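You operate a simulated robot arm through the tools that you are given. There is no shell and no other tool. Be economical: measure what you need, move in short steps, check, and stop when the job is done.

Carry out the task below with a simulated robot arm. There is one attempt and no reset: what you move stays moved.

## Task
Stand the orange cord in the tray marked cord and wind it all on.
Fine: the green knob goes to run for the winding and back to hold. Set down upright: reel of orange cord.

It is judged by the outcome, as a careful person would: the job done as asked, and still so three seconds after it is handed in. It fails if anything else is knocked over, pushed out of place, dropped, spilled or broken.

## Robot
A 7-joint arm with a two-finger parallel gripper, fixed in place. Base frame: the origin is at the foot of the arm, x ahead of it, y to its left, z up; the work surface is at about z = 0. Readings come in mm, rad, newtons and seconds.
With the tool pointing down near the work surface it reaches from about 240 to 620 mm from the base axis. Its first joint turns from -1.152 to 1.152 rad. Payload 2.6 kg.
Tool frame: the origin (TCP) lies between the finger pads and is the grasp point; the fingertips stand 30 mm ahead of it; z points along the fingers, y is the line along which they close. Largest opening 94 mm; finger width 28, thickness 10; the body of the gripper, 50 by 96 mm, starts 55 mm behind the TCP.
Orientation is that of the tool frame in the base frame, as a unit quaternion [x, y, z, w]. With the fingers straight down and closing along the base's y, the tool's x points along the base's -x, its y along +y and its z along -z.

## Interface
- The arm moves only by the tool servo_tool. Its argument "motion" is a list of rows, each a list of 7 numbers: the opening, from 0 (shut) to 1 (fully open), then the shift along the tool's x, y, z in units of 25 mm (1.0 is 25 mm), then the turn, a rotation vector about the tool's x, y, z in units of 8 degrees (1.0 is 8 degrees). In form: [[jaw, dx, dy, dz, wx, wy, wz], ...]. A call has 1 to 20 rows; each row shifts and turns the commanded pose from where the row before left it, along the tool's axes as they then stand. A call with a number of a shift or a turn outside -1 to 1 is refused whole. Rows are played at 5 a second. More than 50 mm and 0.15 rad between two rows, or a gripper value outside its range, and nothing of the call is played. Where a pose cannot be reached the arm comes as near as it can. A force on the tool above 40 N (or 10 N above the force at the start of the call, whichever is more), or a blocked arm, ends the call early, and 0.2 s more pass. Each finger travels about 72 mm/s and halts on what it meets, pressing with about 29 N; the grip force reading is that of the motor and also rises with nothing between the fingers. The clock runs only during rows and for 0.2 s after the last one: add rows that do not move to give the fingers time. It gives the time, the measured TCP pose, the force on the tool (base axes), the opening and the grip force at its end, in the units of the frame above (readings bear some noise), with the torque about the TCP (base axes, N m) and any sound that the robot's microphone picked up.
- Cameras (640 x 400 px; columns grow to the right, rows downward): "scene" is fixed at [21.7, 437, 536]; the picture's right is [-0.83, -0.56, 0.00], its down [-0.45, 0.67, -0.60] and it looks along [0.33, -0.49, -0.80] (base axes); focal length 214 px, centre (320, 200). "wrist" rides on the gripper at [76, 14, -103] in the tool frame; the picture's right is [-0.18, 0.98, 0.00], its down [-0.75, -0.14, -0.64] and it looks along [-0.63, -0.12, 0.77] (tool axes); focal length 243 px, centre (320, 200). There is no depth. A picture from a camera that has moved, and an enlarged one, comes with that camera's place and axes in the base frame and with its lens.
- capture(camera): a new picture of that camera. It takes no simulated time.
- zoom(camera, box): a new picture of the part [left, top, right, bottom] of that camera's present view, enlarged. It takes no simulated time.
- job_done(): hands the job in; it is judged then, once.

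Go step by step. Nothing tells you positions but the pictures and the camera data: compare them with the known pose of the tool, close in by small moves and look again before you grip or let go. The budget is 120 turns and 64 pictures, counting those below and the enlarged ones. Unless the task says otherwise, let go and move clear before handing in, and close with one line.

The tools are called after "Emit:" by a JSON object that holds its "method" and its "body". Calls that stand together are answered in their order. servo_tool: Moves the arm, as the interface text tells. Its arguments: {"type":"object","properties":{"motion":{"type":"array","items":{"type":"array","items":{"type":"number"}}}},"required":["motion"]} The other tools are called the same way: capture (camera) takes a picture; zoom (camera, box) takes an enlarged picture of a part of a camera's view; job_done () hands the job in.

At the start:

```text
clock: 0.0
ee_pos: [355.5, 66.3, 371.4]
tcp_rot: [0.0, 1.0, -0.001, -0.001]
contact_force: [-0.3, -0.7, -0.8]
wrist_torque: [-0.01, 0.0, -0.05]
finger_gap: 93.9
gripper_force: 0.1
```

scene: 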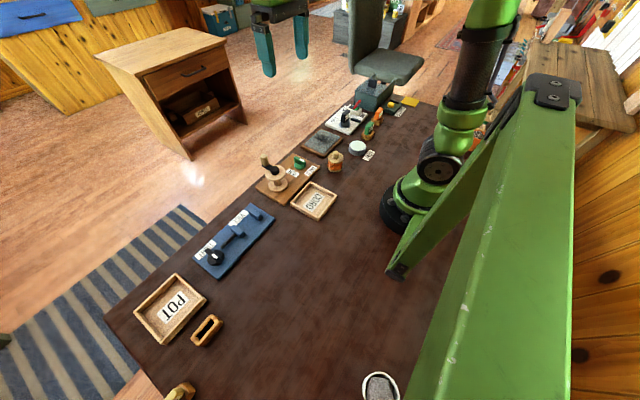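
wrist: 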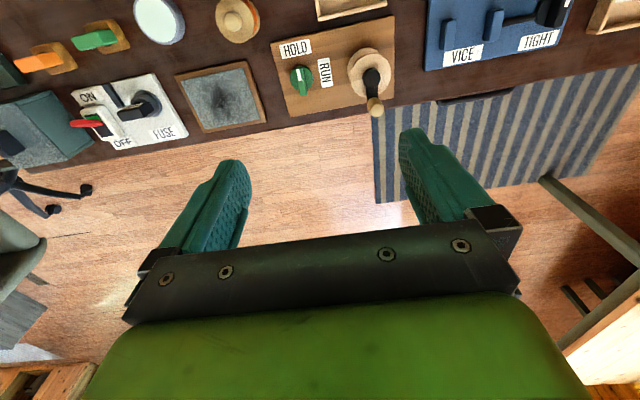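

I see a bench with a winder (crank, green HOLD/RUN knob), a CORD tray, two spools with coloured grips and other stuff. I'll look closer at the parts first.

Emit:
{"method": "zoom", "body": {"camera": "scene", "box": [240, 70, 430, 220]}}

Emit:
{"method": "zoom", "body": {"camera": "wrist", "box": [0, 0, 400, 160]}}

Emit:
{"method": "zoom", "body": {"camera": "scene", "box": [100, 200, 400, 400]}}

```text
2.67 times, centred on (335, 145) of scene
camera zoom: at [21.7, 437.0, 536.0], right [-0.83, -0.56, 0.0], down [-0.45, 0.67, -0.6], along [0.33, -0.49, -0.8], focal length 572 px, centre (280, 347)
```

zoom: 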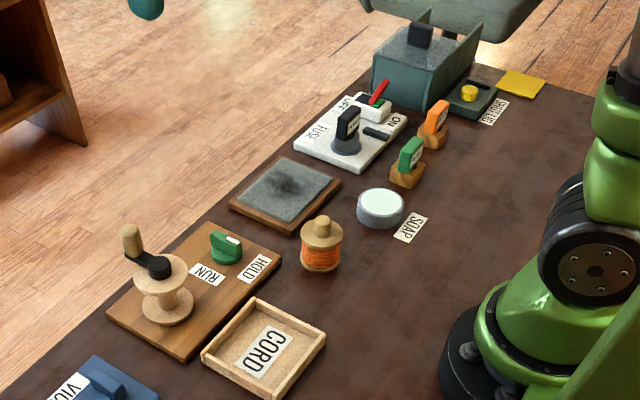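

```text
1.60 times, centred on (200, 80) of wrist
camera zoom: at [279.5, 80.7, 474.8], right [0.18, 0.98, 0.0], down [0.75, -0.14, 0.64], along [0.63, -0.12, -0.77], focal length 388 px, centre (512, 392)
```

zoom: 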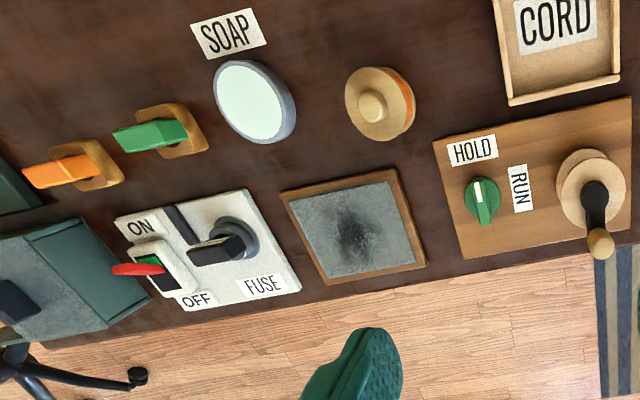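

```text
2.00 times, centred on (250, 300) of scene
camera zoom: at [21.7, 437.0, 536.0], right [-0.83, -0.56, 0.0], down [-0.45, 0.67, -0.6], along [0.33, -0.49, -0.8], focal length 429 px, centre (460, 0)
```

zoom: 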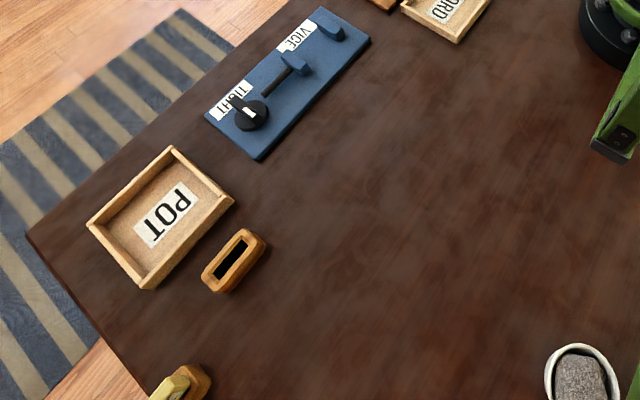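

The reel of orange cord stands at about (282,-42), top about z=62; the tray centre is near (254,127), the crank axis near (380,138) and the green knob near (380,29). I move above the reel and look.

Emit:
{"method": "servo_tool", "body": {"motion": [[1, 0.37, -0.54, 1, 0, 0, 0], [1, 0.37, -0.54, 1, 0, 0, 0], [1, 0.37, -0.54, 1, 0, 0, 0], [1, 0.37, -0.54, 1, 0, 0, 0], [1, 0.37, -0.54, 1, 0, 0, 0], [1, 0.37, -0.54, 1, 0, 0, 0], [1, 0.37, -0.54, 1, 0, 0, 0], [1, 0.37, -0.54, 1, 0, 0, 0], [1, 0, 0, 0, 0, 0, 0]]}}

Emit:
{"method": "capture", "body": {"camera": "wrist"}}

Emit:
{"method": "zoom", "body": {"camera": "scene", "box": [240, 70, 430, 220]}}

```text
clock: 2.0
ee_pos: [280.2, -43.7, 172.2]
tcp_rot: [0.0, 1.0, 0.0, 0.0]
contact_force: [-0.5, -0.2, -0.7]
wrist_torque: [0.0, 0.0, 0.01]
finger_gap: 94.0
gripper_force: 0.0
```

```text
58 pictures are left
camera wrist: at [204.4, -29.5, 274.3], right [0.18, 0.98, 0.0], down [0.75, -0.14, 0.64], along [0.63, -0.12, -0.77], focal length 243 px, centre (320, 200)
```

wrist: 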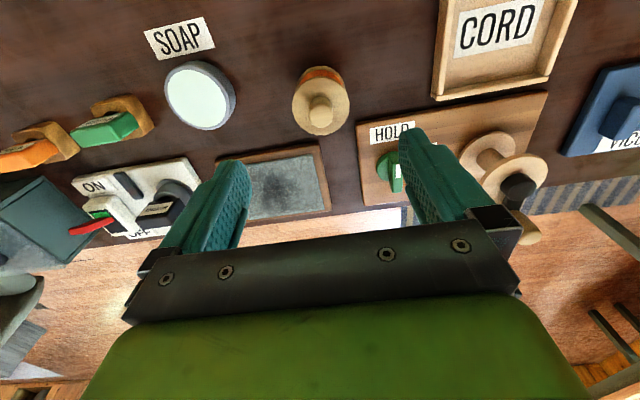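

```text
2.67 times, centred on (335, 145) of scene
camera zoom: at [21.7, 437.0, 536.0], right [-0.83, -0.56, 0.0], down [-0.45, 0.67, -0.6], along [0.33, -0.49, -0.8], focal length 572 px, centre (280, 347)
```

zoom: 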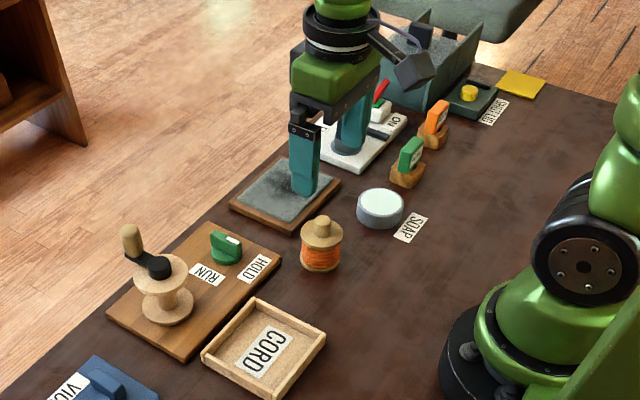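

The reel reads about (276,-43), top near z=60. I come lower and check between the fingers.

Emit:
{"method": "servo_tool", "body": {"motion": [[1, 0.1, 0, 0.8, 0, 0, 0], [1, 0.1, 0, 0.8, 0, 0, 0], [1, 0, 0, 0.8, 0, 0, 0], [1, 0, 0, 0, 0, 0, 0]]}}

Emit:
{"method": "capture", "body": {"camera": "wrist"}}

Emit:
{"method": "zoom", "body": {"camera": "scene", "box": [290, 90, 385, 165]}}

```text
clock: 3.0
ee_pos: [276.6, -40.2, 114.2]
tcp_rot: [0.0, 1.0, 0.0, 0.0]
contact_force: [0.3, -0.3, 1.7]
wrist_torque: [0.01, 0.02, 0.01]
finger_gap: 93.9
gripper_force: 0.0
```

```text
56 pictures are left
camera wrist: at [199.7, -27.0, 216.1], right [0.18, 0.98, 0.0], down [0.75, -0.14, 0.64], along [0.63, -0.12, -0.77], focal length 243 px, centre (320, 200)
```

wrist: 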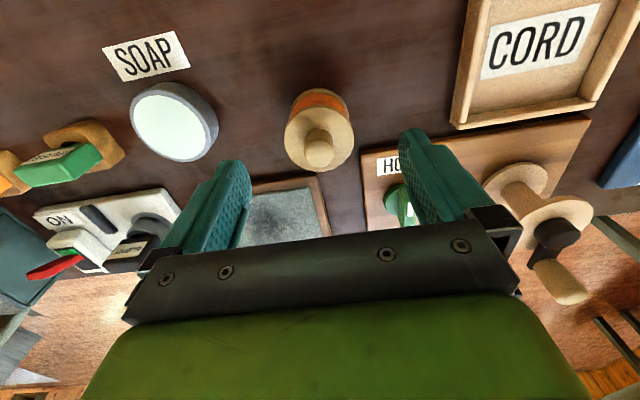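

```text
5.33 times, centred on (338, 128) of scene
camera zoom: at [21.7, 437.0, 536.0], right [-0.83, -0.56, 0.0], down [-0.45, 0.67, -0.6], along [0.33, -0.49, -0.8], focal length 1144 px, centre (227, 587)
```

zoom: 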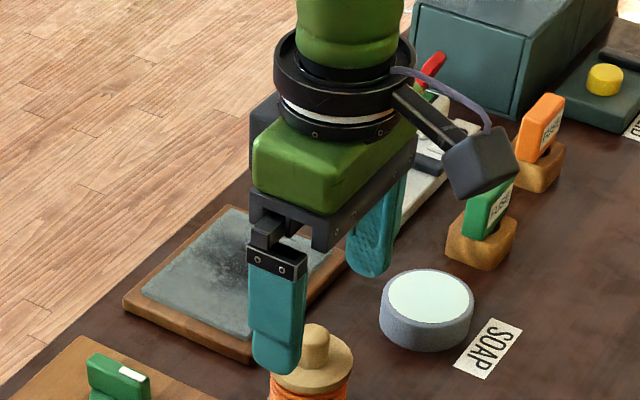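

Emit:
{"method": "zoom", "body": {"camera": "wrist", "box": [260, 70, 380, 190]}}

```text
3.33 times, centred on (320, 130) of wrist
camera zoom: at [199.7, -27.0, 216.1], right [0.18, 0.98, 0.0], down [0.75, -0.14, 0.64], along [0.63, -0.12, -0.77], focal length 809 px, centre (320, 433)
```

zoom: 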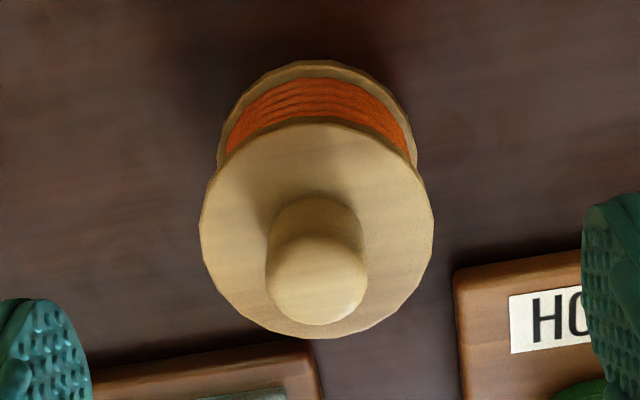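

Reel axis is about (284,-43.5), flange Ø55, top flange z≈39. I centre on it, descend to TCP z≈46 and grip the flange.

Emit:
{"method": "servo_tool", "body": {"motion": [[1, -0.3, -0.13, 0.4, 0, 0, 0], [1, 0, 0, 0.6, 0, 0, 0], [1, 0, 0, 0.6, 0, 0, 0], [1, 0, 0, 0.6, 0, 0, 0], [1, 0, 0, 0.52, 0, 0, 0], [1, 0, 0, 0, 0, 0, 0]]}}

Emit:
{"method": "capture", "body": {"camera": "wrist"}}

```text
clock: 4.4
ee_pos: [284.6, -43.7, 45.2]
tcp_rot: [0.0, 1.0, 0.0, 0.0]
contact_force: [0.0, 0.6, 0.0]
wrist_torque: [-0.01, -0.01, 0.0]
finger_gap: 93.9
gripper_force: 0.1
```

```text
53 pictures are left
camera wrist: at [209.0, -30.3, 147.3], right [0.18, 0.98, 0.0], down [0.75, -0.14, 0.64], along [0.63, -0.12, -0.77], focal length 243 px, centre (320, 200)
```

wrist: 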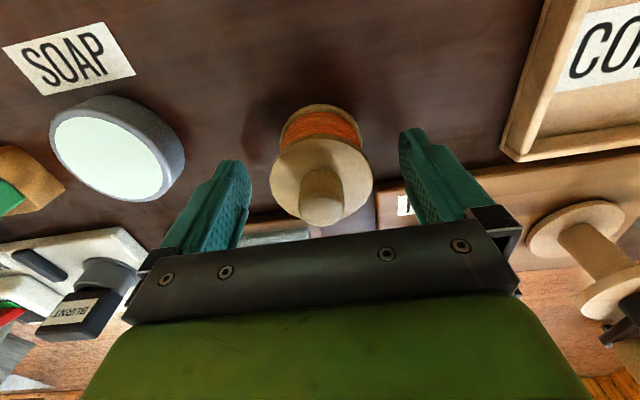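

Centred. Closing gently on the flange, then a small lift.

Emit:
{"method": "servo_tool", "body": {"motion": [[0.7, 0, 0, 0, 0, 0, 0], [0.6, 0, 0, 0, 0, 0, 0], [0.5, 0, 0, 0, 0, 0, 0], [0.5, 0, 0, 0, 0, 0, 0], [0.5, 0, 0, 0, 0, 0, 0]]}}

```text
clock: 5.6
ee_pos: [284.3, -43.5, 43.7]
tcp_rot: [0.0, 1.0, 0.0, 0.0]
contact_force: [-0.9, 0.1, 0.0]
wrist_torque: [-0.01, 0.01, -0.04]
finger_gap: 53.1
gripper_force: 29.4
```

Gripped at 53 mm. I lift and look.

Emit:
{"method": "servo_tool", "body": {"motion": [[0.5, 0, 0, -0.4, 0, 0, 0], [0.5, 0, 0, -0.8, 0, 0, 0], [0.5, 0, 0, -0.8, 0, 0, 0], [0.5, 0, 0, -0.8, 0, 0, 0], [0.5, 0, 0, 0, 0, 0, 0]]}}

Emit:
{"method": "capture", "body": {"camera": "scene"}}

Emit:
{"method": "capture", "body": {"camera": "wrist"}}

```text
clock: 6.8
ee_pos: [284.4, -45.6, 114.0]
tcp_rot: [0.0, 1.0, 0.0, 0.0]
contact_force: [0.3, -0.1, 0.6]
wrist_torque: [-0.01, 0.01, 0.01]
finger_gap: 47.0
gripper_force: 0.1
```

```text
52 pictures are left
```

scene: 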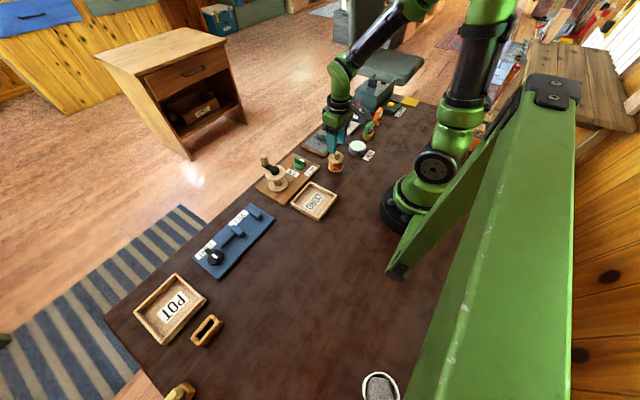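

```text
51 pictures are left
camera wrist: at [209.5, -31.6, 216.6], right [0.18, 0.98, 0.0], down [0.75, -0.14, 0.64], along [0.63, -0.12, -0.77], focal length 243 px, centre (320, 200)
```

wrist: 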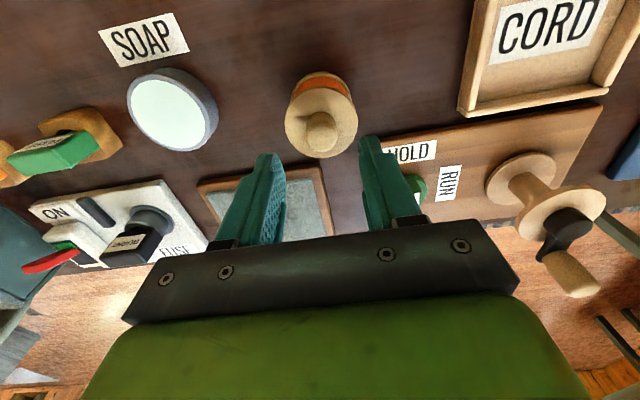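

The reel slipped out and is still standing. I check where it stands exactly before retrying with a deeper grip.

Emit:
{"method": "zoom", "body": {"camera": "wrist", "box": [260, 50, 380, 170]}}

Emit:
{"method": "zoom", "body": {"camera": "scene", "box": [310, 130, 360, 180]}}

```text
3.33 times, centred on (320, 110) of wrist
camera zoom: at [209.5, -31.6, 216.6], right [0.18, 0.98, 0.0], down [0.75, -0.14, 0.64], along [0.63, -0.12, -0.77], focal length 809 px, centre (320, 500)
```

zoom: 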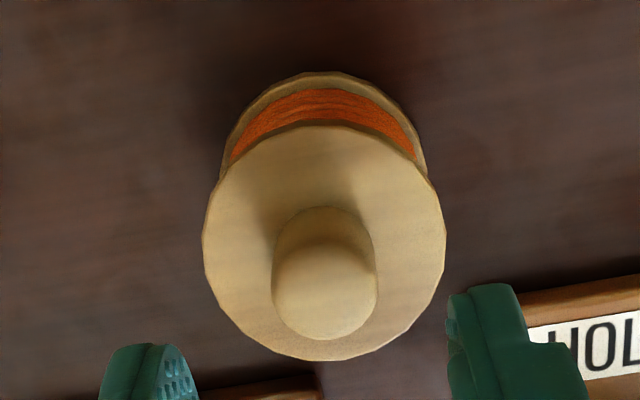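

```text
8.00 times, centred on (335, 155) of scene
camera zoom: at [21.7, 437.0, 536.0], right [-0.83, -0.56, 0.0], down [-0.45, 0.67, -0.6], along [0.33, -0.49, -0.8], focal length 1716 px, centre (200, 560)
```

zoom: 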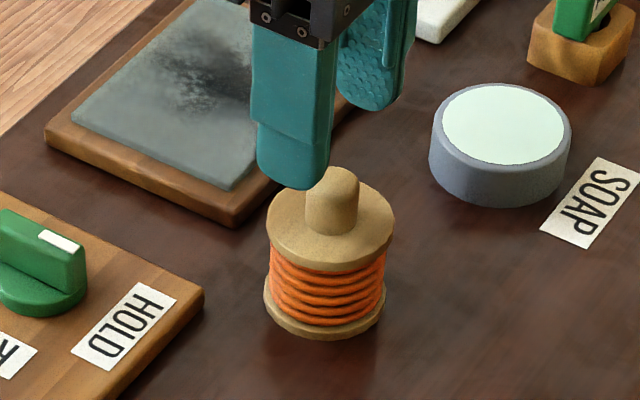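

The reel stands at about (280,-44). Now I try the knob on top (Ø≈21, z≈40–64), with full grip, which also keeps the fingers clear of the tray walls.

Emit:
{"method": "servo_tool", "body": {"motion": [[0.55, 0.16, 0.06, 0.4, 0, 0, 0], [0.55, 0, 0, 0.6, 0, 0, 0], [0.55, 0, 0, 0.5, 0, 0, 0], [0.55, 0, 0, 0, 0, 0, 0], [0.3, 0, 0, 0, 0, 0, 0], [0, 0, 0, 0, 0, 0, 0], [0, 0, 0, 0, 0, 0, 0], [0, 0, 0, 0, 0, 0, 0]]}}

Emit:
{"method": "zoom", "body": {"camera": "scene", "box": [310, 130, 360, 180]}}

```text
clock: 8.6
ee_pos: [279.8, -42.4, 77.8]
tcp_rot: [0.0, 1.0, 0.0, -0.001]
contact_force: [-0.1, 0.1, -0.6]
wrist_torque: [0.02, 0.02, -0.01]
finger_gap: 20.4
gripper_force: 29.0
```

```text
8.00 times, centred on (335, 155) of scene
camera zoom: at [21.7, 437.0, 536.0], right [-0.83, -0.56, 0.0], down [-0.45, 0.67, -0.6], along [0.33, -0.49, -0.8], focal length 1716 px, centre (200, 560)
```

zoom: 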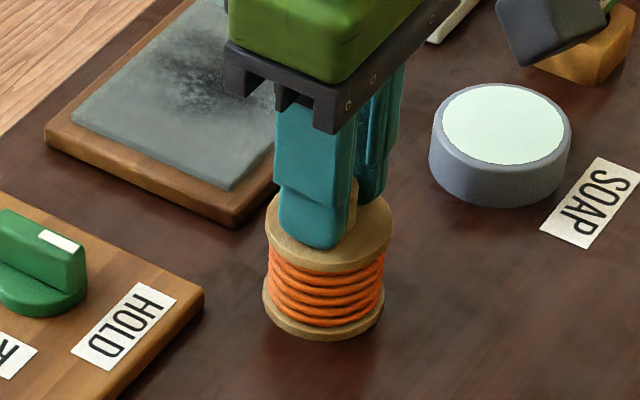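

Gripped at 20 mm on the knob. I lift slowly.

Emit:
{"method": "servo_tool", "body": {"motion": [[0, 0, 0, -0.2, 0, 0, 0], [0, 0, 0, -0.4, 0, 0, 0], [0, 0, 0, -0.4, 0, 0, 0], [0, 0, 0, -0.5, 0, 0, 0], [0, 0, 0, -0.5, 0, 0, 0], [0, 0, 0, 0, 0, 0, 0]]}}

Emit:
{"method": "zoom", "body": {"camera": "scene", "box": [300, 100, 380, 180]}}

```text
clock: 10.0
ee_pos: [279.6, -42.9, 127.2]
tcp_rot: [0.0, 1.0, 0.0, 0.0]
contact_force: [-0.3, -0.9, -0.2]
wrist_torque: [-0.02, 0.01, 0.0]
finger_gap: 20.5
gripper_force: 29.1
```

```text
5.00 times, centred on (340, 140) of scene
camera zoom: at [21.7, 437.0, 536.0], right [-0.83, -0.56, 0.0], down [-0.45, 0.67, -0.6], along [0.33, -0.49, -0.8], focal length 1072 px, centre (220, 500)
```

zoom: 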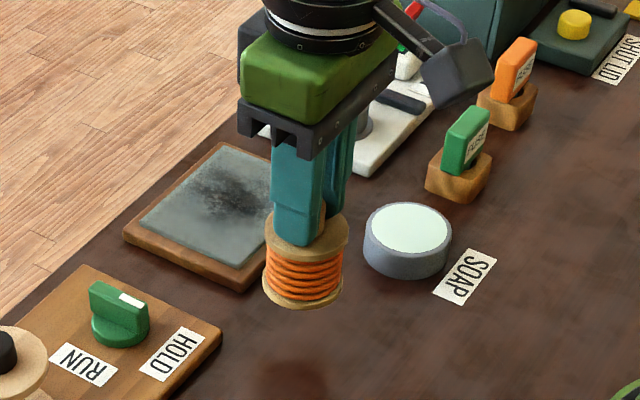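

Reel is held upright. I carry it over the tray, about (254,127).

Emit:
{"method": "servo_tool", "body": {"motion": [[0, 0.1, 0.4, 0, 0, 0, 0], [0, 0.1, 0.8, 0, 0, 0, 0], [0, 0.15, 0.8, 0, 0, 0, 0], [0, 0.15, 0.8, 0, 0, 0, 0], [0, 0.15, 0.8, 0, 0, 0, 0], [0, 0.15, 0.8, 0, 0, 0, 0], [0, 0.1, 0.8, 0, 0, 0, 0], [0, 0.1, 0.8, 0, 0, 0, 0], [0, 0, 0.6, 0, 0, 0, 0], [0, 0, 0.2, 0, 0, 0, 0], [0, 0, 0, 0, 0, 0, 0]]}}

Emit:
{"method": "capture", "body": {"camera": "wrist"}}

Emit:
{"method": "zoom", "body": {"camera": "scene", "box": [240, 120, 360, 240]}}

```text
clock: 12.4
ee_pos: [255.7, 128.5, 126.7]
tcp_rot: [0.0, 1.0, 0.0, 0.0]
contact_force: [0.4, -0.7, -0.1]
wrist_torque: [-0.01, 0.03, -0.05]
finger_gap: 20.5
gripper_force: 29.0
```

```text
46 pictures are left
camera wrist: at [179.7, 142.4, 229.7], right [0.18, 0.98, 0.0], down [0.75, -0.14, 0.64], along [0.63, -0.12, -0.77], focal length 243 px, centre (320, 200)
```

wrist: 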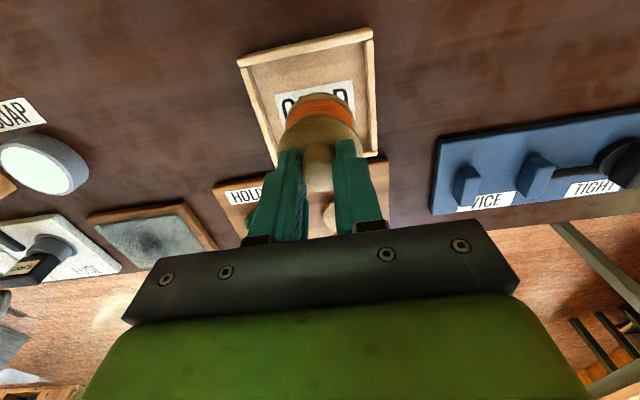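

```text
3.33 times, centred on (300, 180) of scene
camera zoom: at [21.7, 437.0, 536.0], right [-0.83, -0.56, 0.0], down [-0.45, 0.67, -0.6], along [0.33, -0.49, -0.8], focal length 715 px, centre (387, 267)
```

zoom: 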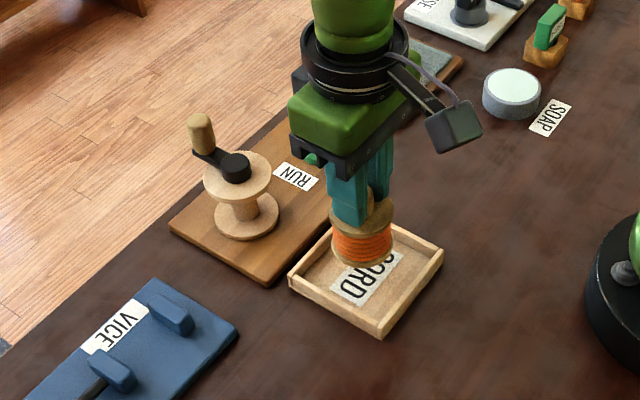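

Tray spans x 205–311, y 73–176; centre (257,124.5). I adjust slightly and lower gently until contact.

Emit:
{"method": "servo_tool", "body": {"motion": [[0, -0.06, -0.16, 0.4, 0, 0, 0], [0, 0, 0, 0.5, 0, 0, 0], [0, 0, 0, 0.5, 0, 0, 0], [0, 0, 0, 0.2, 0, 0, 0], [0, 0, 0, 0, 0, 0, 0]]}}

Emit:
{"method": "zoom", "body": {"camera": "scene", "box": [270, 150, 350, 230]}}

```text
clock: 13.6
ee_pos: [256.0, 122.3, 86.8]
tcp_rot: [0.0, 1.0, 0.001, 0.0]
contact_force: [0.2, 0.3, -0.7]
wrist_torque: [0.03, 0.01, -0.01]
finger_gap: 20.3
gripper_force: 28.9
```

```text
5.00 times, centred on (310, 190) of scene
camera zoom: at [21.7, 437.0, 536.0], right [-0.83, -0.56, 0.0], down [-0.45, 0.67, -0.6], along [0.33, -0.49, -0.8], focal length 1072 px, centre (370, 250)
```

zoom: 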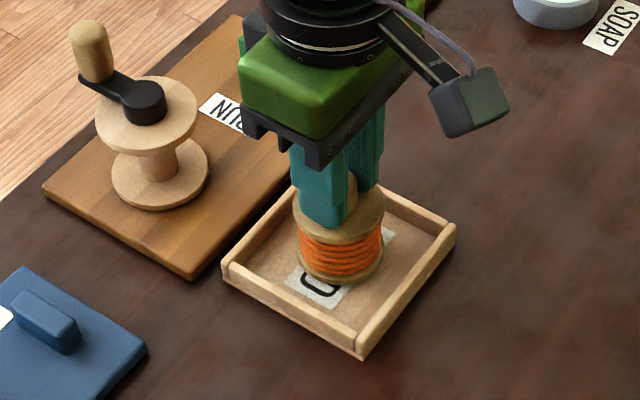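

Emit:
{"method": "servo_tool", "body": {"motion": [[0, 0, 0, 0.06, 0, 0, 0], [0, 0, 0, 0.06, 0, 0, 0], [0, 0, 0, 0.04, 0, 0, 0], [0, 0, 0, 0, 0, 0, 0]]}}

```text
clock: 14.6
ee_pos: [254.6, 122.5, 81.1]
tcp_rot: [0.0, 1.0, 0.001, 0.0]
contact_force: [-0.2, 0.3, 1.3]
wrist_torque: [0.0, 0.04, -0.01]
finger_gap: 20.2
gripper_force: 29.0
```

Emit:
{"method": "servo_tool", "body": {"motion": [[0, 0, 0, 0.04, 0, 0, 0], [0, 0, 0, 0.04, 0, 0, 0], [0, 0, 0, 0, 0, 0, 0]]}}

Emit:
{"method": "zoom", "body": {"camera": "scene", "box": [280, 160, 340, 220]}}

```text
clock: 15.4
ee_pos: [256.4, 123.8, 81.0]
tcp_rot: [0.0, 1.0, 0.0, 0.001]
contact_force: [-5.2, -5.2, 28.0]
wrist_torque: [-0.47, 0.15, -0.02]
finger_gap: 20.8
gripper_force: 28.7
```

```text
6.67 times, centred on (310, 190) of scene
camera zoom: at [21.6, 437.0, 536.1], right [-0.83, -0.56, 0.0], down [-0.45, 0.67, -0.6], along [0.33, -0.49, -0.8], focal length 1430 px, centre (387, 267)
```

zoom: 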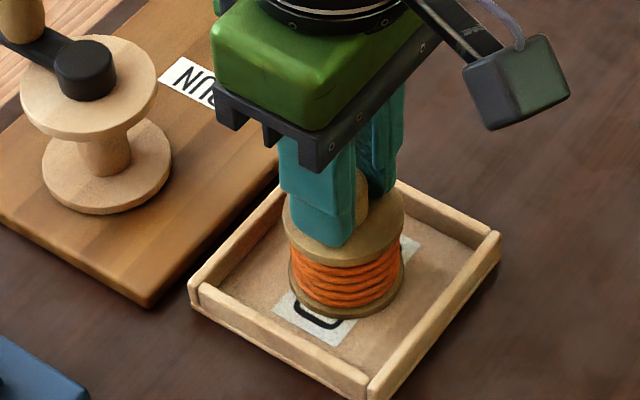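

Firmly on the tray floor. I ease up 1 mm, release and rise straight up.

Emit:
{"method": "servo_tool", "body": {"motion": [[0, 0, 0, -0.05, 0, 0, 0], [0.3, 0, 0, 0, 0, 0, 0], [0.45, 0, 0, 0, 0, 0, 0], [0.45, 0, 0, 0, 0, 0, 0], [0.45, 0, 0, -0.4, 0, 0, 0], [0.45, 0, 0, -0.8, 0, 0, 0], [0.45, 0, 0, -0.8, 0, 0, 0], [0.45, 0, 0, -0.8, 0, 0, 0], [0.45, 0, 0, -0.8, 0, 0, 0]]}}

Emit:
{"method": "zoom", "body": {"camera": "scene", "box": [240, 140, 350, 230]}}

```text
clock: 17.4
ee_pos: [255.7, 121.1, 171.9]
tcp_rot: [0.0, 1.0, 0.001, 0.0]
contact_force: [-0.3, -0.5, 0.1]
wrist_torque: [0.0, -0.01, -0.02]
finger_gap: 42.2
gripper_force: 0.0
```

```text
4.44 times, centred on (295, 185) of scene
camera zoom: at [21.7, 437.0, 536.0], right [-0.83, -0.56, 0.0], down [-0.45, 0.67, -0.6], along [0.33, -0.49, -0.8], focal length 953 px, centre (431, 267)
```

zoom: 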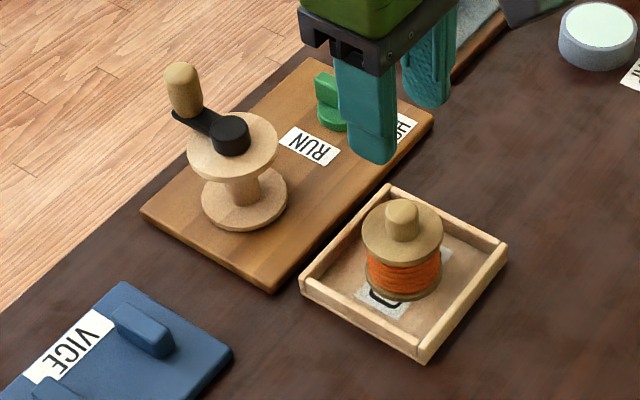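

The reel stands upright in the tray. Now over to the green knob.

Emit:
{"method": "servo_tool", "body": {"motion": [[0.5, -0.8, -0.64, 0, 0, 0, 0], [0.5, -0.8, -0.64, 0, 0, 0, 0], [0.5, -0.8, -0.64, 0, 0, 0, 0], [0.5, -0.8, -0.64, 0, 0, 0, 0], [0.5, -0.8, -0.64, 0, 0, 0, 0], [0.5, -0.6, -0.48, 0, 0, 0, 0], [0.5, 0, 0, 0, 0, 0, 0]]}}

Emit:
{"method": "capture", "body": {"camera": "wrist"}}

Emit:
{"method": "zoom", "body": {"camera": "scene", "box": [250, 130, 330, 190]}}

```text
clock: 19.0
ee_pos: [372.7, 31.2, 170.8]
tcp_rot: [-0.001, 1.0, 0.0, 0.0]
contact_force: [-0.8, 0.7, 0.6]
wrist_torque: [-0.03, 0.01, -0.02]
finger_gap: 47.0
gripper_force: 0.1
```

```text
41 pictures are left
camera wrist: at [296.2, 45.5, 273.9], right [0.18, 0.98, 0.0], down [0.75, -0.14, 0.64], along [0.63, -0.12, -0.77], focal length 243 px, centre (320, 200)
```

wrist: 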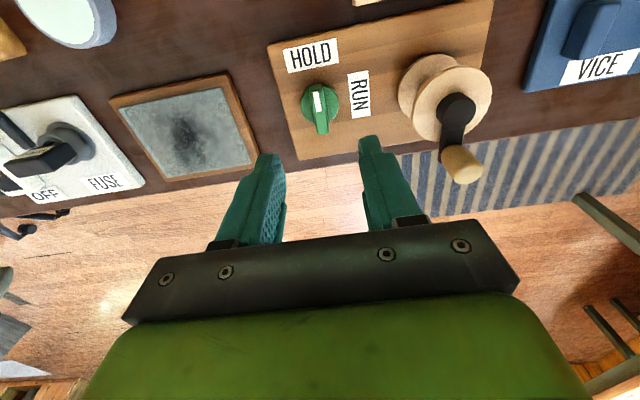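

```text
6.67 times, centred on (290, 160) of scene
camera zoom: at [21.7, 437.0, 536.0], right [-0.83, -0.56, 0.0], down [-0.45, 0.67, -0.6], along [0.33, -0.49, -0.8], focal length 1430 px, centre (520, 467)
```

zoom: 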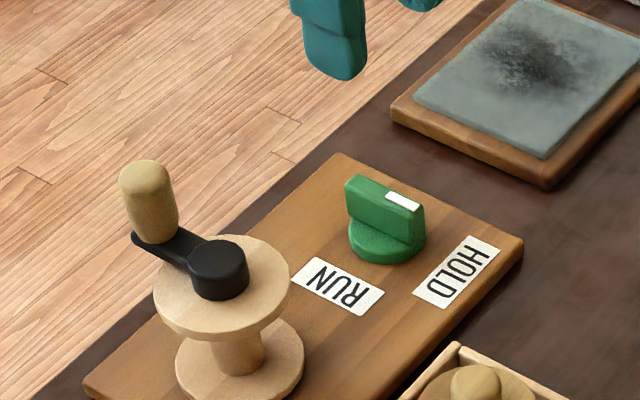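

The knob's ridge is centred at about (375.5,30), top z≈44, its mark at HOLD. I descend over it to TCP z≈61.

Emit:
{"method": "servo_tool", "body": {"motion": [[0.5, -0.11, -0.05, 0.8, 0, 0, 0], [0.5, 0, 0, 0.9, 0, 0, 0], [0.5, 0, 0, 0.9, 0, 0, 0], [0.5, 0, 0, 0.9, 0, 0, 0], [0.5, 0, 0, 0.5, 0, 0, 0], [0.5, 0, 0, 0.4, 0, 0, 0], [0.5, 0, 0, 0, 0, 0, 0]]}}

Emit:
{"method": "capture", "body": {"camera": "wrist"}}

Emit:
{"method": "zoom", "body": {"camera": "scene", "box": [250, 130, 330, 190]}}

```text
clock: 20.6
ee_pos: [374.8, 30.2, 60.5]
tcp_rot: [0.0, 1.0, 0.001, 0.0]
contact_force: [0.2, 0.2, -0.1]
wrist_torque: [0.01, 0.01, -0.01]
finger_gap: 47.1
gripper_force: 0.0
```

```text
39 pictures are left
camera wrist: at [299.0, 44.6, 163.8], right [0.18, 0.98, 0.0], down [0.75, -0.14, 0.64], along [0.63, -0.12, -0.77], focal length 243 px, centre (320, 200)
```

wrist: 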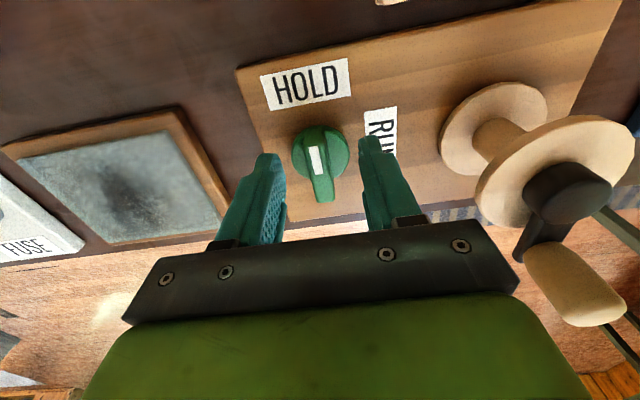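

```text
6.67 times, centred on (290, 160) of scene
camera zoom: at [21.7, 437.0, 536.0], right [-0.83, -0.56, 0.0], down [-0.45, 0.67, -0.6], along [0.33, -0.49, -0.8], focal length 1430 px, centre (520, 467)
```

zoom: 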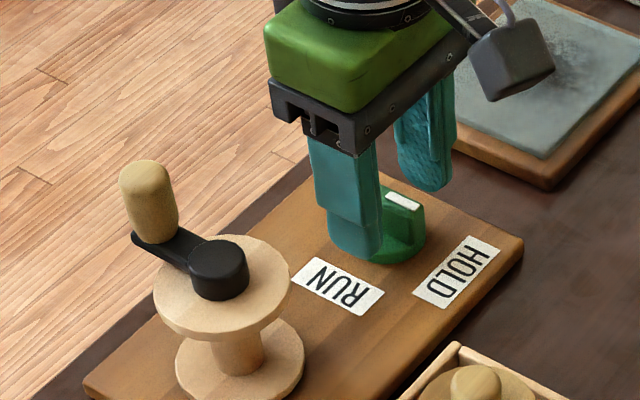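

Fingers straddle the ridge. Close and turn a first part clockwise.

Emit:
{"method": "servo_tool", "body": {"motion": [[0.2, 0, 0, 0, 0, 0, 0], [0, 0, 0, 0, 0, 0, 0], [0, 0, 0, 0, 0, 0, 0], [0, 0, 0, 0, 0, 0, 0], [0, 0, 0, 0, 0, 0, 0.9375], [0, 0, 0, 0, 0, 0, 0.9375], [0, 0, 0, 0, 0, 0, 0.9375], [0, 0, 0, 0, 0, 0, 0.9375], [0, 0, 0, 0, 0, 0, 0.9375], [0, 0, 0, 0, 0, 0, 0.9375], [0, 0, 0, 0, 0, 0, 0]]}}

Emit:
{"method": "capture", "body": {"camera": "wrist"}}

Emit:
{"method": "zoom", "body": {"camera": "scene", "box": [250, 130, 330, 190]}}

```text
clock: 22.2
ee_pos: [375.5, 31.5, 60.3]
tcp_rot: [0.187, 0.982, 0.001, 0.001]
contact_force: [2.1, 0.3, -1.6]
wrist_torque: [0.0, 0.3, -0.02]
finger_gap: 13.0
gripper_force: 45.1
stopped in row 8: the force on the tool passed its limit at 41 N (the readings are from after the stop); the commanded pose is now the measured one
```

```text
37 pictures are left
camera wrist: at [309.5, 72.6, 163.8], right [0.53, 0.85, 0.0], down [0.65, -0.41, 0.64], along [0.55, -0.34, -0.77], focal length 243 px, centre (320, 200)
```

wrist: 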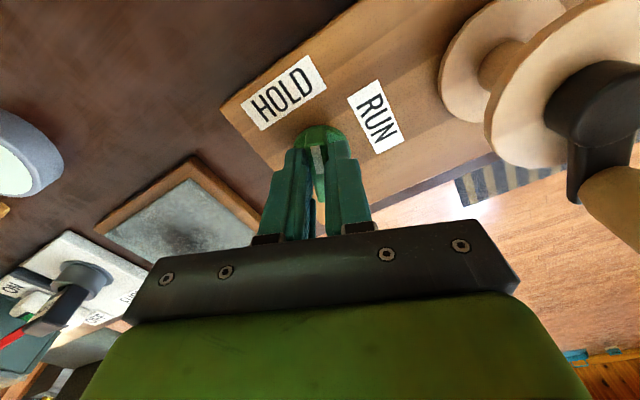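

```text
6.67 times, centred on (290, 160) of scene
camera zoom: at [21.7, 437.0, 536.0], right [-0.83, -0.56, 0.0], down [-0.45, 0.67, -0.6], along [0.33, -0.49, -0.8], focal length 1430 px, centre (520, 467)
```

zoom: 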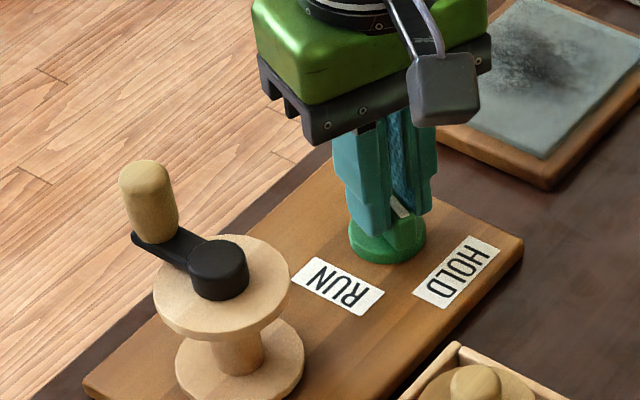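

The knob turned with me ~21°, but gripping tightly gives side load. I loosen to slightly wider than the ridge and turn it like a wrench.

Emit:
{"method": "servo_tool", "body": {"motion": [[0.155, 0, 0, 0, 0, 0, 0], [0.155, 0, 0, 0, 0, 0, 0.6], [0.155, 0, 0, 0, 0, 0, 0.6], [0.155, 0, 0, 0, 0, 0, 0.6], [0.155, 0, 0, 0, 0, 0, 0.6], [0.155, 0, 0, 0, 0, 0, 0.6], [0.155, 0, 0, 0, 0, 0, 0.6], [0.155, 0, 0, 0, 0, 0, 0.6], [0.155, 0, 0, 0, 0, 0, 0]]}}

```text
clock: 24.2
ee_pos: [374.0, 33.2, 61.8]
tcp_rot: [0.463, 0.886, 0.001, 0.002]
contact_force: [3.6, 3.7, 2.1]
wrist_torque: [0.11, -0.08, 0.01]
finger_gap: 17.6
gripper_force: 2.7
```

Emit:
{"method": "servo_tool", "body": {"motion": [[0.155, -0.1, -0.02, 0, 0, 0, 0], [0.155, 0, 0, 0, 0, 0, 0.6], [0.155, 0, 0, 0, 0, 0, 0.6], [0.155, 0, 0, 0, 0, 0, 0.6], [0.155, 0, 0, 0, 0, 0, 0.6], [0.155, 0, 0, 0, 0, 0, 0.6], [0.155, 0, 0, 0, 0, 0, 0.6], [0.155, 0, 0, 0, 0, 0, 0.6], [0.155, 0, 0, 0, 0, 0, 0.14], [0.155, 0, 0, 0, 0, 0, 0]]}}

Emit:
{"method": "capture", "body": {"camera": "wrist"}}

Emit:
{"method": "zoom", "body": {"camera": "scene", "box": [250, 130, 330, 190]}}

```text
clock: 26.4
ee_pos: [376.3, 30.3, 61.9]
tcp_rot: [0.706, 0.708, 0.002, 0.002]
contact_force: [11.0, 3.3, 3.5]
wrist_torque: [0.06, -0.21, 0.02]
finger_gap: 20.6
gripper_force: 4.9
```

```text
35 pictures are left
camera wrist: at [390.4, 105.6, 164.0], right [0.98, -0.18, 0.0], down [-0.14, -0.75, 0.64], along [-0.11, -0.63, -0.77], focal length 243 px, centre (320, 200)
```

wrist: 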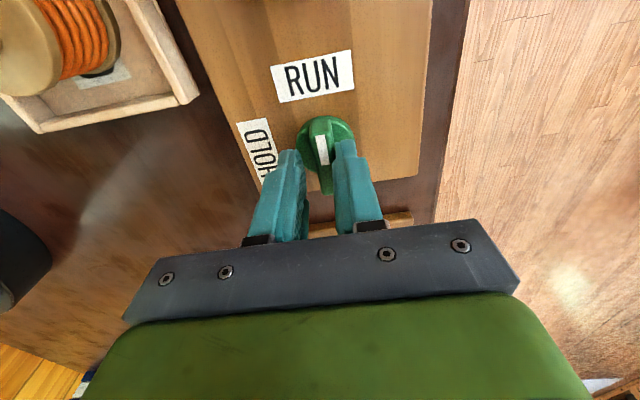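

```text
6.67 times, centred on (290, 160) of scene
camera zoom: at [21.7, 437.0, 536.0], right [-0.83, -0.56, 0.0], down [-0.45, 0.67, -0.6], along [0.33, -0.49, -0.8], focal length 1430 px, centre (520, 467)
```

zoom: 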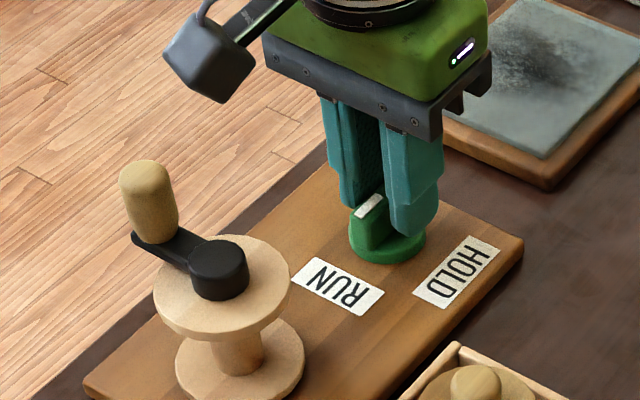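

The mark now points at RUN. I shift about 3 mm to centre on the knob, close to square it up, and check.

Emit:
{"method": "servo_tool", "body": {"motion": [[0.22, 0, 0.1, 0, 0, 0, 0], [0.12, 0, 0, 0, 0, 0, 0], [0, 0, 0, 0, 0, 0, 0], [0, 0, 0, 0, 0, 0, 0]]}}

Emit:
{"method": "zoom", "body": {"camera": "wrist", "box": [230, 40, 410, 220]}}

```text
clock: 27.4
ee_pos: [379.3, 30.1, 61.7]
tcp_rot: [0.705, 0.709, 0.002, 0.004]
contact_force: [26.7, -1.2, -11.6]
wrist_torque: [0.15, -0.18, -0.03]
finger_gap: 13.1
gripper_force: 45.3
```

```text
2.22 times, centred on (320, 130) of wrist
camera zoom: at [393.4, 105.2, 164.0], right [0.98, -0.18, 0.01], down [-0.14, -0.75, 0.64], along [-0.11, -0.63, -0.77], focal length 539 px, centre (320, 356)
```

zoom: 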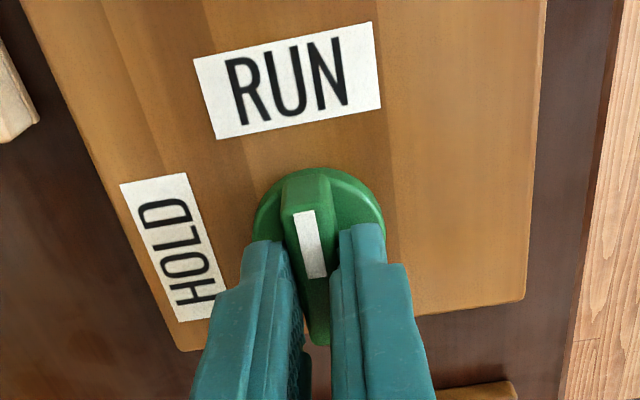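

The knob sits about 2 mm further in x (axis ≈381.5); it is squared to RUN. I open and rise.

Emit:
{"method": "servo_tool", "body": {"motion": [[0.2, 0, 0.08, 0, 0, 0, 0], [0.4, 0, 0, 0, 0, 0, 0], [0.5, 0, 0, 0, 0, 0, 0], [0.5, 0, 0, -0.5, 0, 0, 0], [0.5, 0, 0, -1, 0, 0, 0], [0.5, 0, 0, -1, 0, 0, 0], [0.5, 0, 0, -1, 0, 0, 0], [0.5, 0, 0, -1, 0, 0, 0], [0.5, 0, 0, 0, 0, 0, 0]]}}

Emit:
{"method": "capture", "body": {"camera": "wrist"}}

Emit:
{"method": "zoom", "body": {"camera": "scene", "box": [240, 130, 340, 220]}}

```text
clock: 29.4
ee_pos: [380.9, 28.8, 171.6]
tcp_rot: [0.706, 0.708, 0.0, 0.001]
contact_force: [-0.3, 0.2, 0.1]
wrist_torque: [-0.02, 0.01, 0.04]
finger_gap: 47.1
gripper_force: 0.0
```

```text
32 pictures are left
camera wrist: at [394.8, 105.5, 274.5], right [0.98, -0.18, 0.0], down [-0.14, -0.75, 0.64], along [-0.11, -0.63, -0.77], focal length 243 px, centre (320, 200)
```

wrist: 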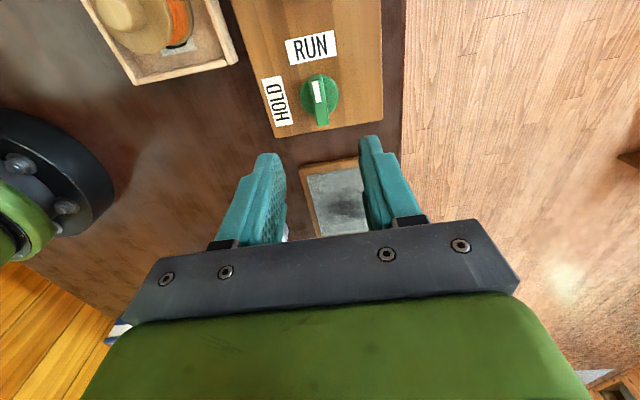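

```text
4.44 times, centred on (290, 175) of scene
camera zoom: at [21.7, 437.0, 536.0], right [-0.83, -0.56, 0.0], down [-0.45, 0.67, -0.6], along [0.33, -0.49, -0.8], focal length 953 px, centre (453, 311)
```

zoom: 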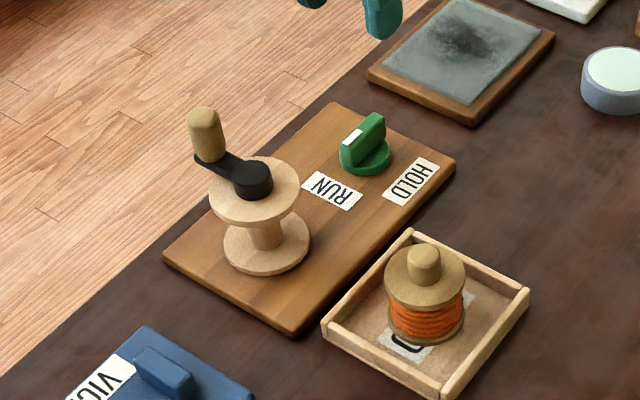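

Knob is at RUN. I turn the gripper back and go toward the crank handle (≈(415,136), top z≈113), staying above it.

Emit:
{"method": "servo_tool", "body": {"motion": [[0.5, 0, 0, 0, 0, 0, -0.9375], [0.5, 0, 0, 0, 0, 0, -0.9375], [0.5, 0, 0, 0, 0, 0, -0.9375], [0.5, 0, 0, 0, 0, 0, -0.9375], [0.5, 0, 0, 0, 0, 0, -0.9375], [0.5, 0, 0, 0, 0, 0, -0.9375], [0.5, 0, 0, 0, 0, 0, -0.9375], [0.5, 0, 0, 0, 0, 0, -0.9375], [0.5, 0, 0, 0, 0, 0, -0.9375], [0.5, 0, 0, 0, 0, 0, -0.9375], [0.5, 0, 0, 0, 0, 0, -0.9375], [0.5, 0, 0, 0, 0, 0, -0.9375], [0.5, -0.2, 0.8, 0, 0, 0, 0], [0.5, -0.2, 0.8, 0, 0, 0, 0], [0.5, -0.2, 0.8, 0, 0, 0, 0], [0.5, -0.2, 0.8, 0, 0, 0, 0], [0.5, -0.2, 0.8, 0, 0, 0, 0], [0.5, 0, 0, 0, 0, 0, 0]]}}

Emit:
{"method": "capture", "body": {"camera": "wrist"}}

Emit:
{"method": "zoom", "body": {"camera": "scene", "box": [240, 140, 300, 200]}}

```text
clock: 33.2
ee_pos: [404.8, 129.8, 171.5]
tcp_rot: [-0.002, 1.0, 0.0, 0.001]
contact_force: [0.3, 0.3, -0.1]
wrist_torque: [-0.02, 0.02, -0.04]
finger_gap: 46.9
gripper_force: 0.1
```

```text
30 pictures are left
camera wrist: at [329.4, 143.7, 275.2], right [0.18, 0.98, 0.0], down [0.75, -0.14, 0.64], along [0.63, -0.12, -0.77], focal length 243 px, centre (320, 200)
```

wrist: 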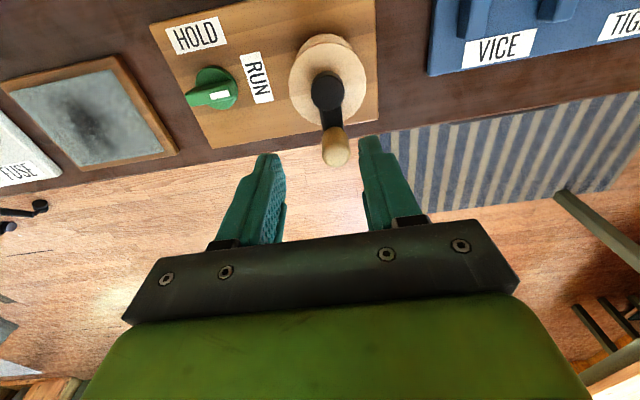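

```text
6.67 times, centred on (270, 170) of scene
camera zoom: at [21.7, 437.0, 536.0], right [-0.83, -0.56, 0.0], down [-0.45, 0.67, -0.6], along [0.33, -0.49, -0.8], focal length 1430 px, centre (653, 400)
```

zoom: 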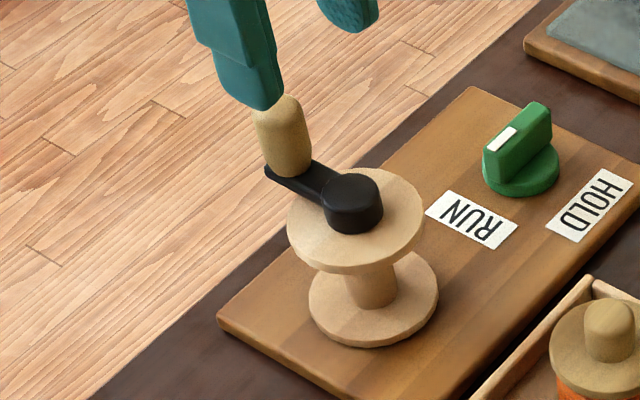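

Handle is at (420.5,138.5), z≈82–115; hub axis (382.5,138.7), radius ≈38. I lower onto the handle and grip it.

Emit:
{"method": "servo_tool", "body": {"motion": [[0.5, -0.63, 0.35, 0, 0, 0, 0], [0.5, 0, 0, 0.5, 0, 0, 0], [0.5, 0, 0, 0.8, 0, 0, 0], [0.5, 0, 0, 0.7, 0, 0, 0], [0.5, 0, 0, 0, 0, 0, 0]]}}

Emit:
{"method": "zoom", "body": {"camera": "scene", "box": [240, 120, 320, 200]}}

Emit:
{"method": "capture", "body": {"camera": "wrist"}}

```text
clock: 34.4
ee_pos: [420.3, 138.2, 123.3]
tcp_rot: [-0.002, 1.0, 0.0, 0.002]
contact_force: [0.2, 0.3, 0.0]
wrist_torque: [0.01, -0.01, 0.0]
finger_gap: 46.8
gripper_force: 0.0
```

```text
5.00 times, centred on (280, 160) of scene
camera zoom: at [21.7, 437.0, 536.0], right [-0.83, -0.56, 0.0], down [-0.45, 0.67, -0.6], along [0.33, -0.49, -0.8], focal length 1072 px, centre (520, 400)
```

zoom: 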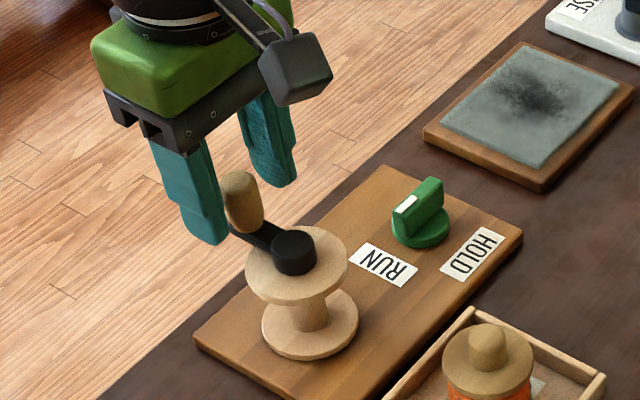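

```text
27 pictures are left
camera wrist: at [345.3, 152.4, 226.3], right [0.18, 0.98, 0.0], down [0.75, -0.14, 0.64], along [0.63, -0.12, -0.77], focal length 243 px, centre (320, 200)
```

wrist: 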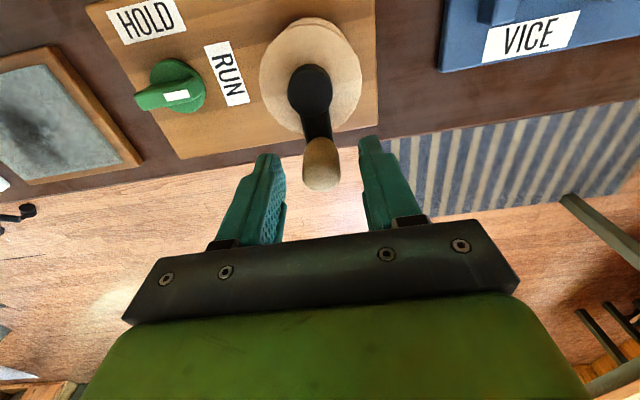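

Handle is well between the fingers. I grip and try the first quarter-turn clockwise.

Emit:
{"method": "servo_tool", "body": {"motion": [[0.3, 0, 0, 0, 0, 0, 0], [0, 0, 0, 0, 0, 0, 0], [0, 0, 0, 0, 0, 0, 0], [0, 0, 0, 0, 0, 0, 0], [0, 0.052, -0.394, 0, 0, 0, 0], [0, 0.152, -0.367, 0, 0, 0, 0], [0, 0.242, -0.315, 0, 0, 0, 0], [0, 0.315, -0.242, 0, 0, 0, 0], [0, 0.367, -0.152, 0, 0, 0, 0], [0, 0.394, -0.052, 0, 0, 0, 0]]}}

Emit:
{"method": "zoom", "body": {"camera": "scene", "box": [240, 120, 340, 220]}}

```text
clock: 36.6
ee_pos: [385.4, 104.8, 126.9]
tcp_rot: [-0.004, 1.0, 0.003, 0.003]
contact_force: [0.7, 1.8, -2.6]
wrist_torque: [-0.28, -0.43, 0.01]
finger_gap: 21.6
gripper_force: 44.6
stopped in row 10: the force on the tool passed its limit at 44 N (the readings are from after the stop); the commanded pose is now the measured one
```

```text
4.00 times, centred on (290, 170) of scene
camera zoom: at [21.7, 437.0, 536.0], right [-0.83, -0.56, 0.0], down [-0.45, 0.67, -0.6], along [0.33, -0.49, -0.8], focal length 858 px, centre (440, 320)
```

zoom: 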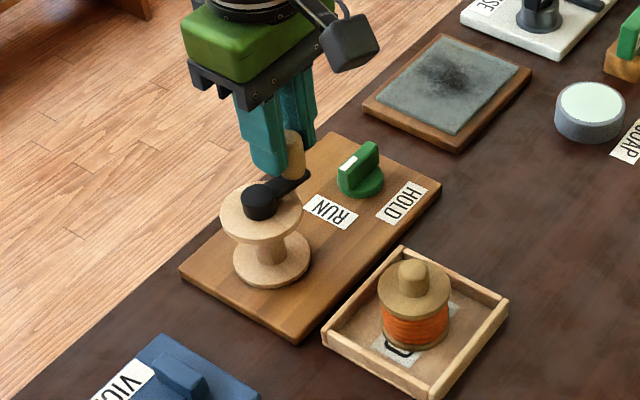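

The crank followed about 85° but side load tripped the limit, so my radius is slightly too large. I look from the wrist to refine.

Emit:
{"method": "capture", "body": {"camera": "wrist"}}

Emit:
{"method": "zoom", "body": {"camera": "scene", "box": [250, 130, 310, 190]}}

```text
25 pictures are left
camera wrist: at [308.5, 117.4, 228.2], right [0.18, 0.98, 0.01], down [0.75, -0.14, 0.65], along [0.64, -0.11, -0.76], focal length 243 px, centre (320, 200)
```

wrist: 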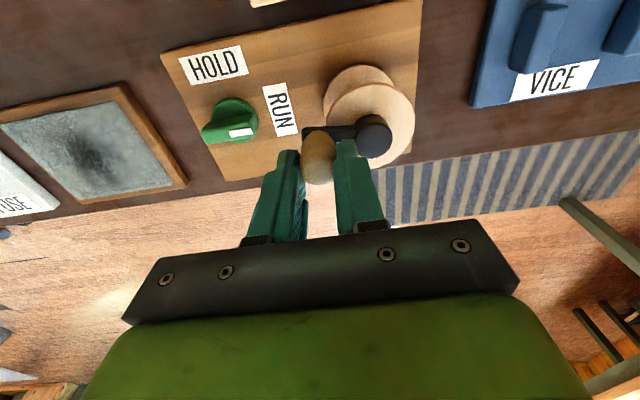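

```text
6.67 times, centred on (280, 160) of scene
camera zoom: at [21.7, 437.0, 536.0], right [-0.83, -0.56, 0.0], down [-0.45, 0.67, -0.6], along [0.33, -0.49, -0.8], focal length 1430 px, centre (587, 467)
```

zoom: 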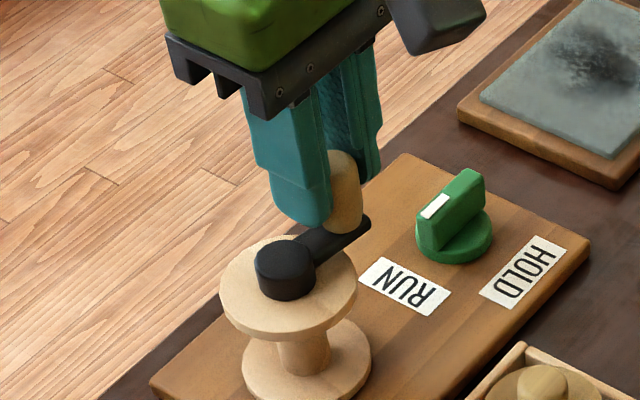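

The fingers halt independently, so a tight grip gives poor control. I will instead release, close the fingers and push the handle round from behind on the same circle.

Emit:
{"method": "servo_tool", "body": {"motion": [[0.3, 0, 0, 0, 0, 0, 0], [0.5, 0, 0, 0, 0, 0, 0], [0.5, 0, 0, 0, 0, 0, 0], [0.5, 0, 0, -0.6, 0, 0, 0], [0.5, 0, 0, -0.8, 0, 0, 0], [0.2, -0.54, 0.2, 0, 0, 0, 0], [0, -0.54, 0.2, 0, 0, 0, 0], [0, 0, 0, 0, 0, 0, 0], [0, 0, 0, 0, 0, 0, 0]]}}

Emit:
{"method": "capture", "body": {"camera": "wrist"}}

Emit:
{"method": "zoom", "body": {"camera": "scene", "box": [250, 110, 330, 190]}}

```text
clock: 38.6
ee_pos: [410.9, 113.9, 160.0]
tcp_rot: [-0.004, 1.0, 0.003, 0.003]
contact_force: [-1.0, -0.4, -1.2]
wrist_torque: [0.0, 0.0, 0.02]
finger_gap: 0.0
gripper_force: 29.2
```

```text
23 pictures are left
camera wrist: at [334.5, 126.1, 262.6], right [0.18, 0.98, 0.01], down [0.75, -0.14, 0.65], along [0.64, -0.11, -0.76], focal length 243 px, centre (320, 200)
```

wrist: 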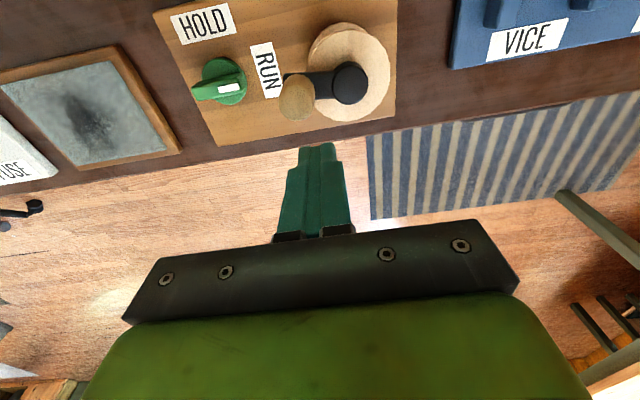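

```text
5.00 times, centred on (290, 150) of scene
camera zoom: at [21.7, 437.0, 536.0], right [-0.83, -0.56, 0.0], down [-0.45, 0.67, -0.6], along [0.33, -0.49, -0.8], focal length 1072 px, centre (470, 450)
```

zoom: 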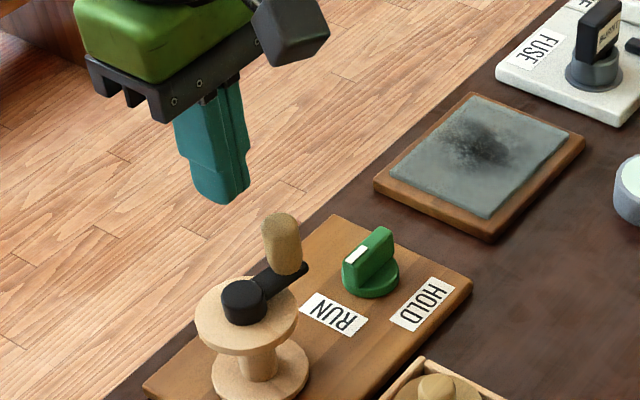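

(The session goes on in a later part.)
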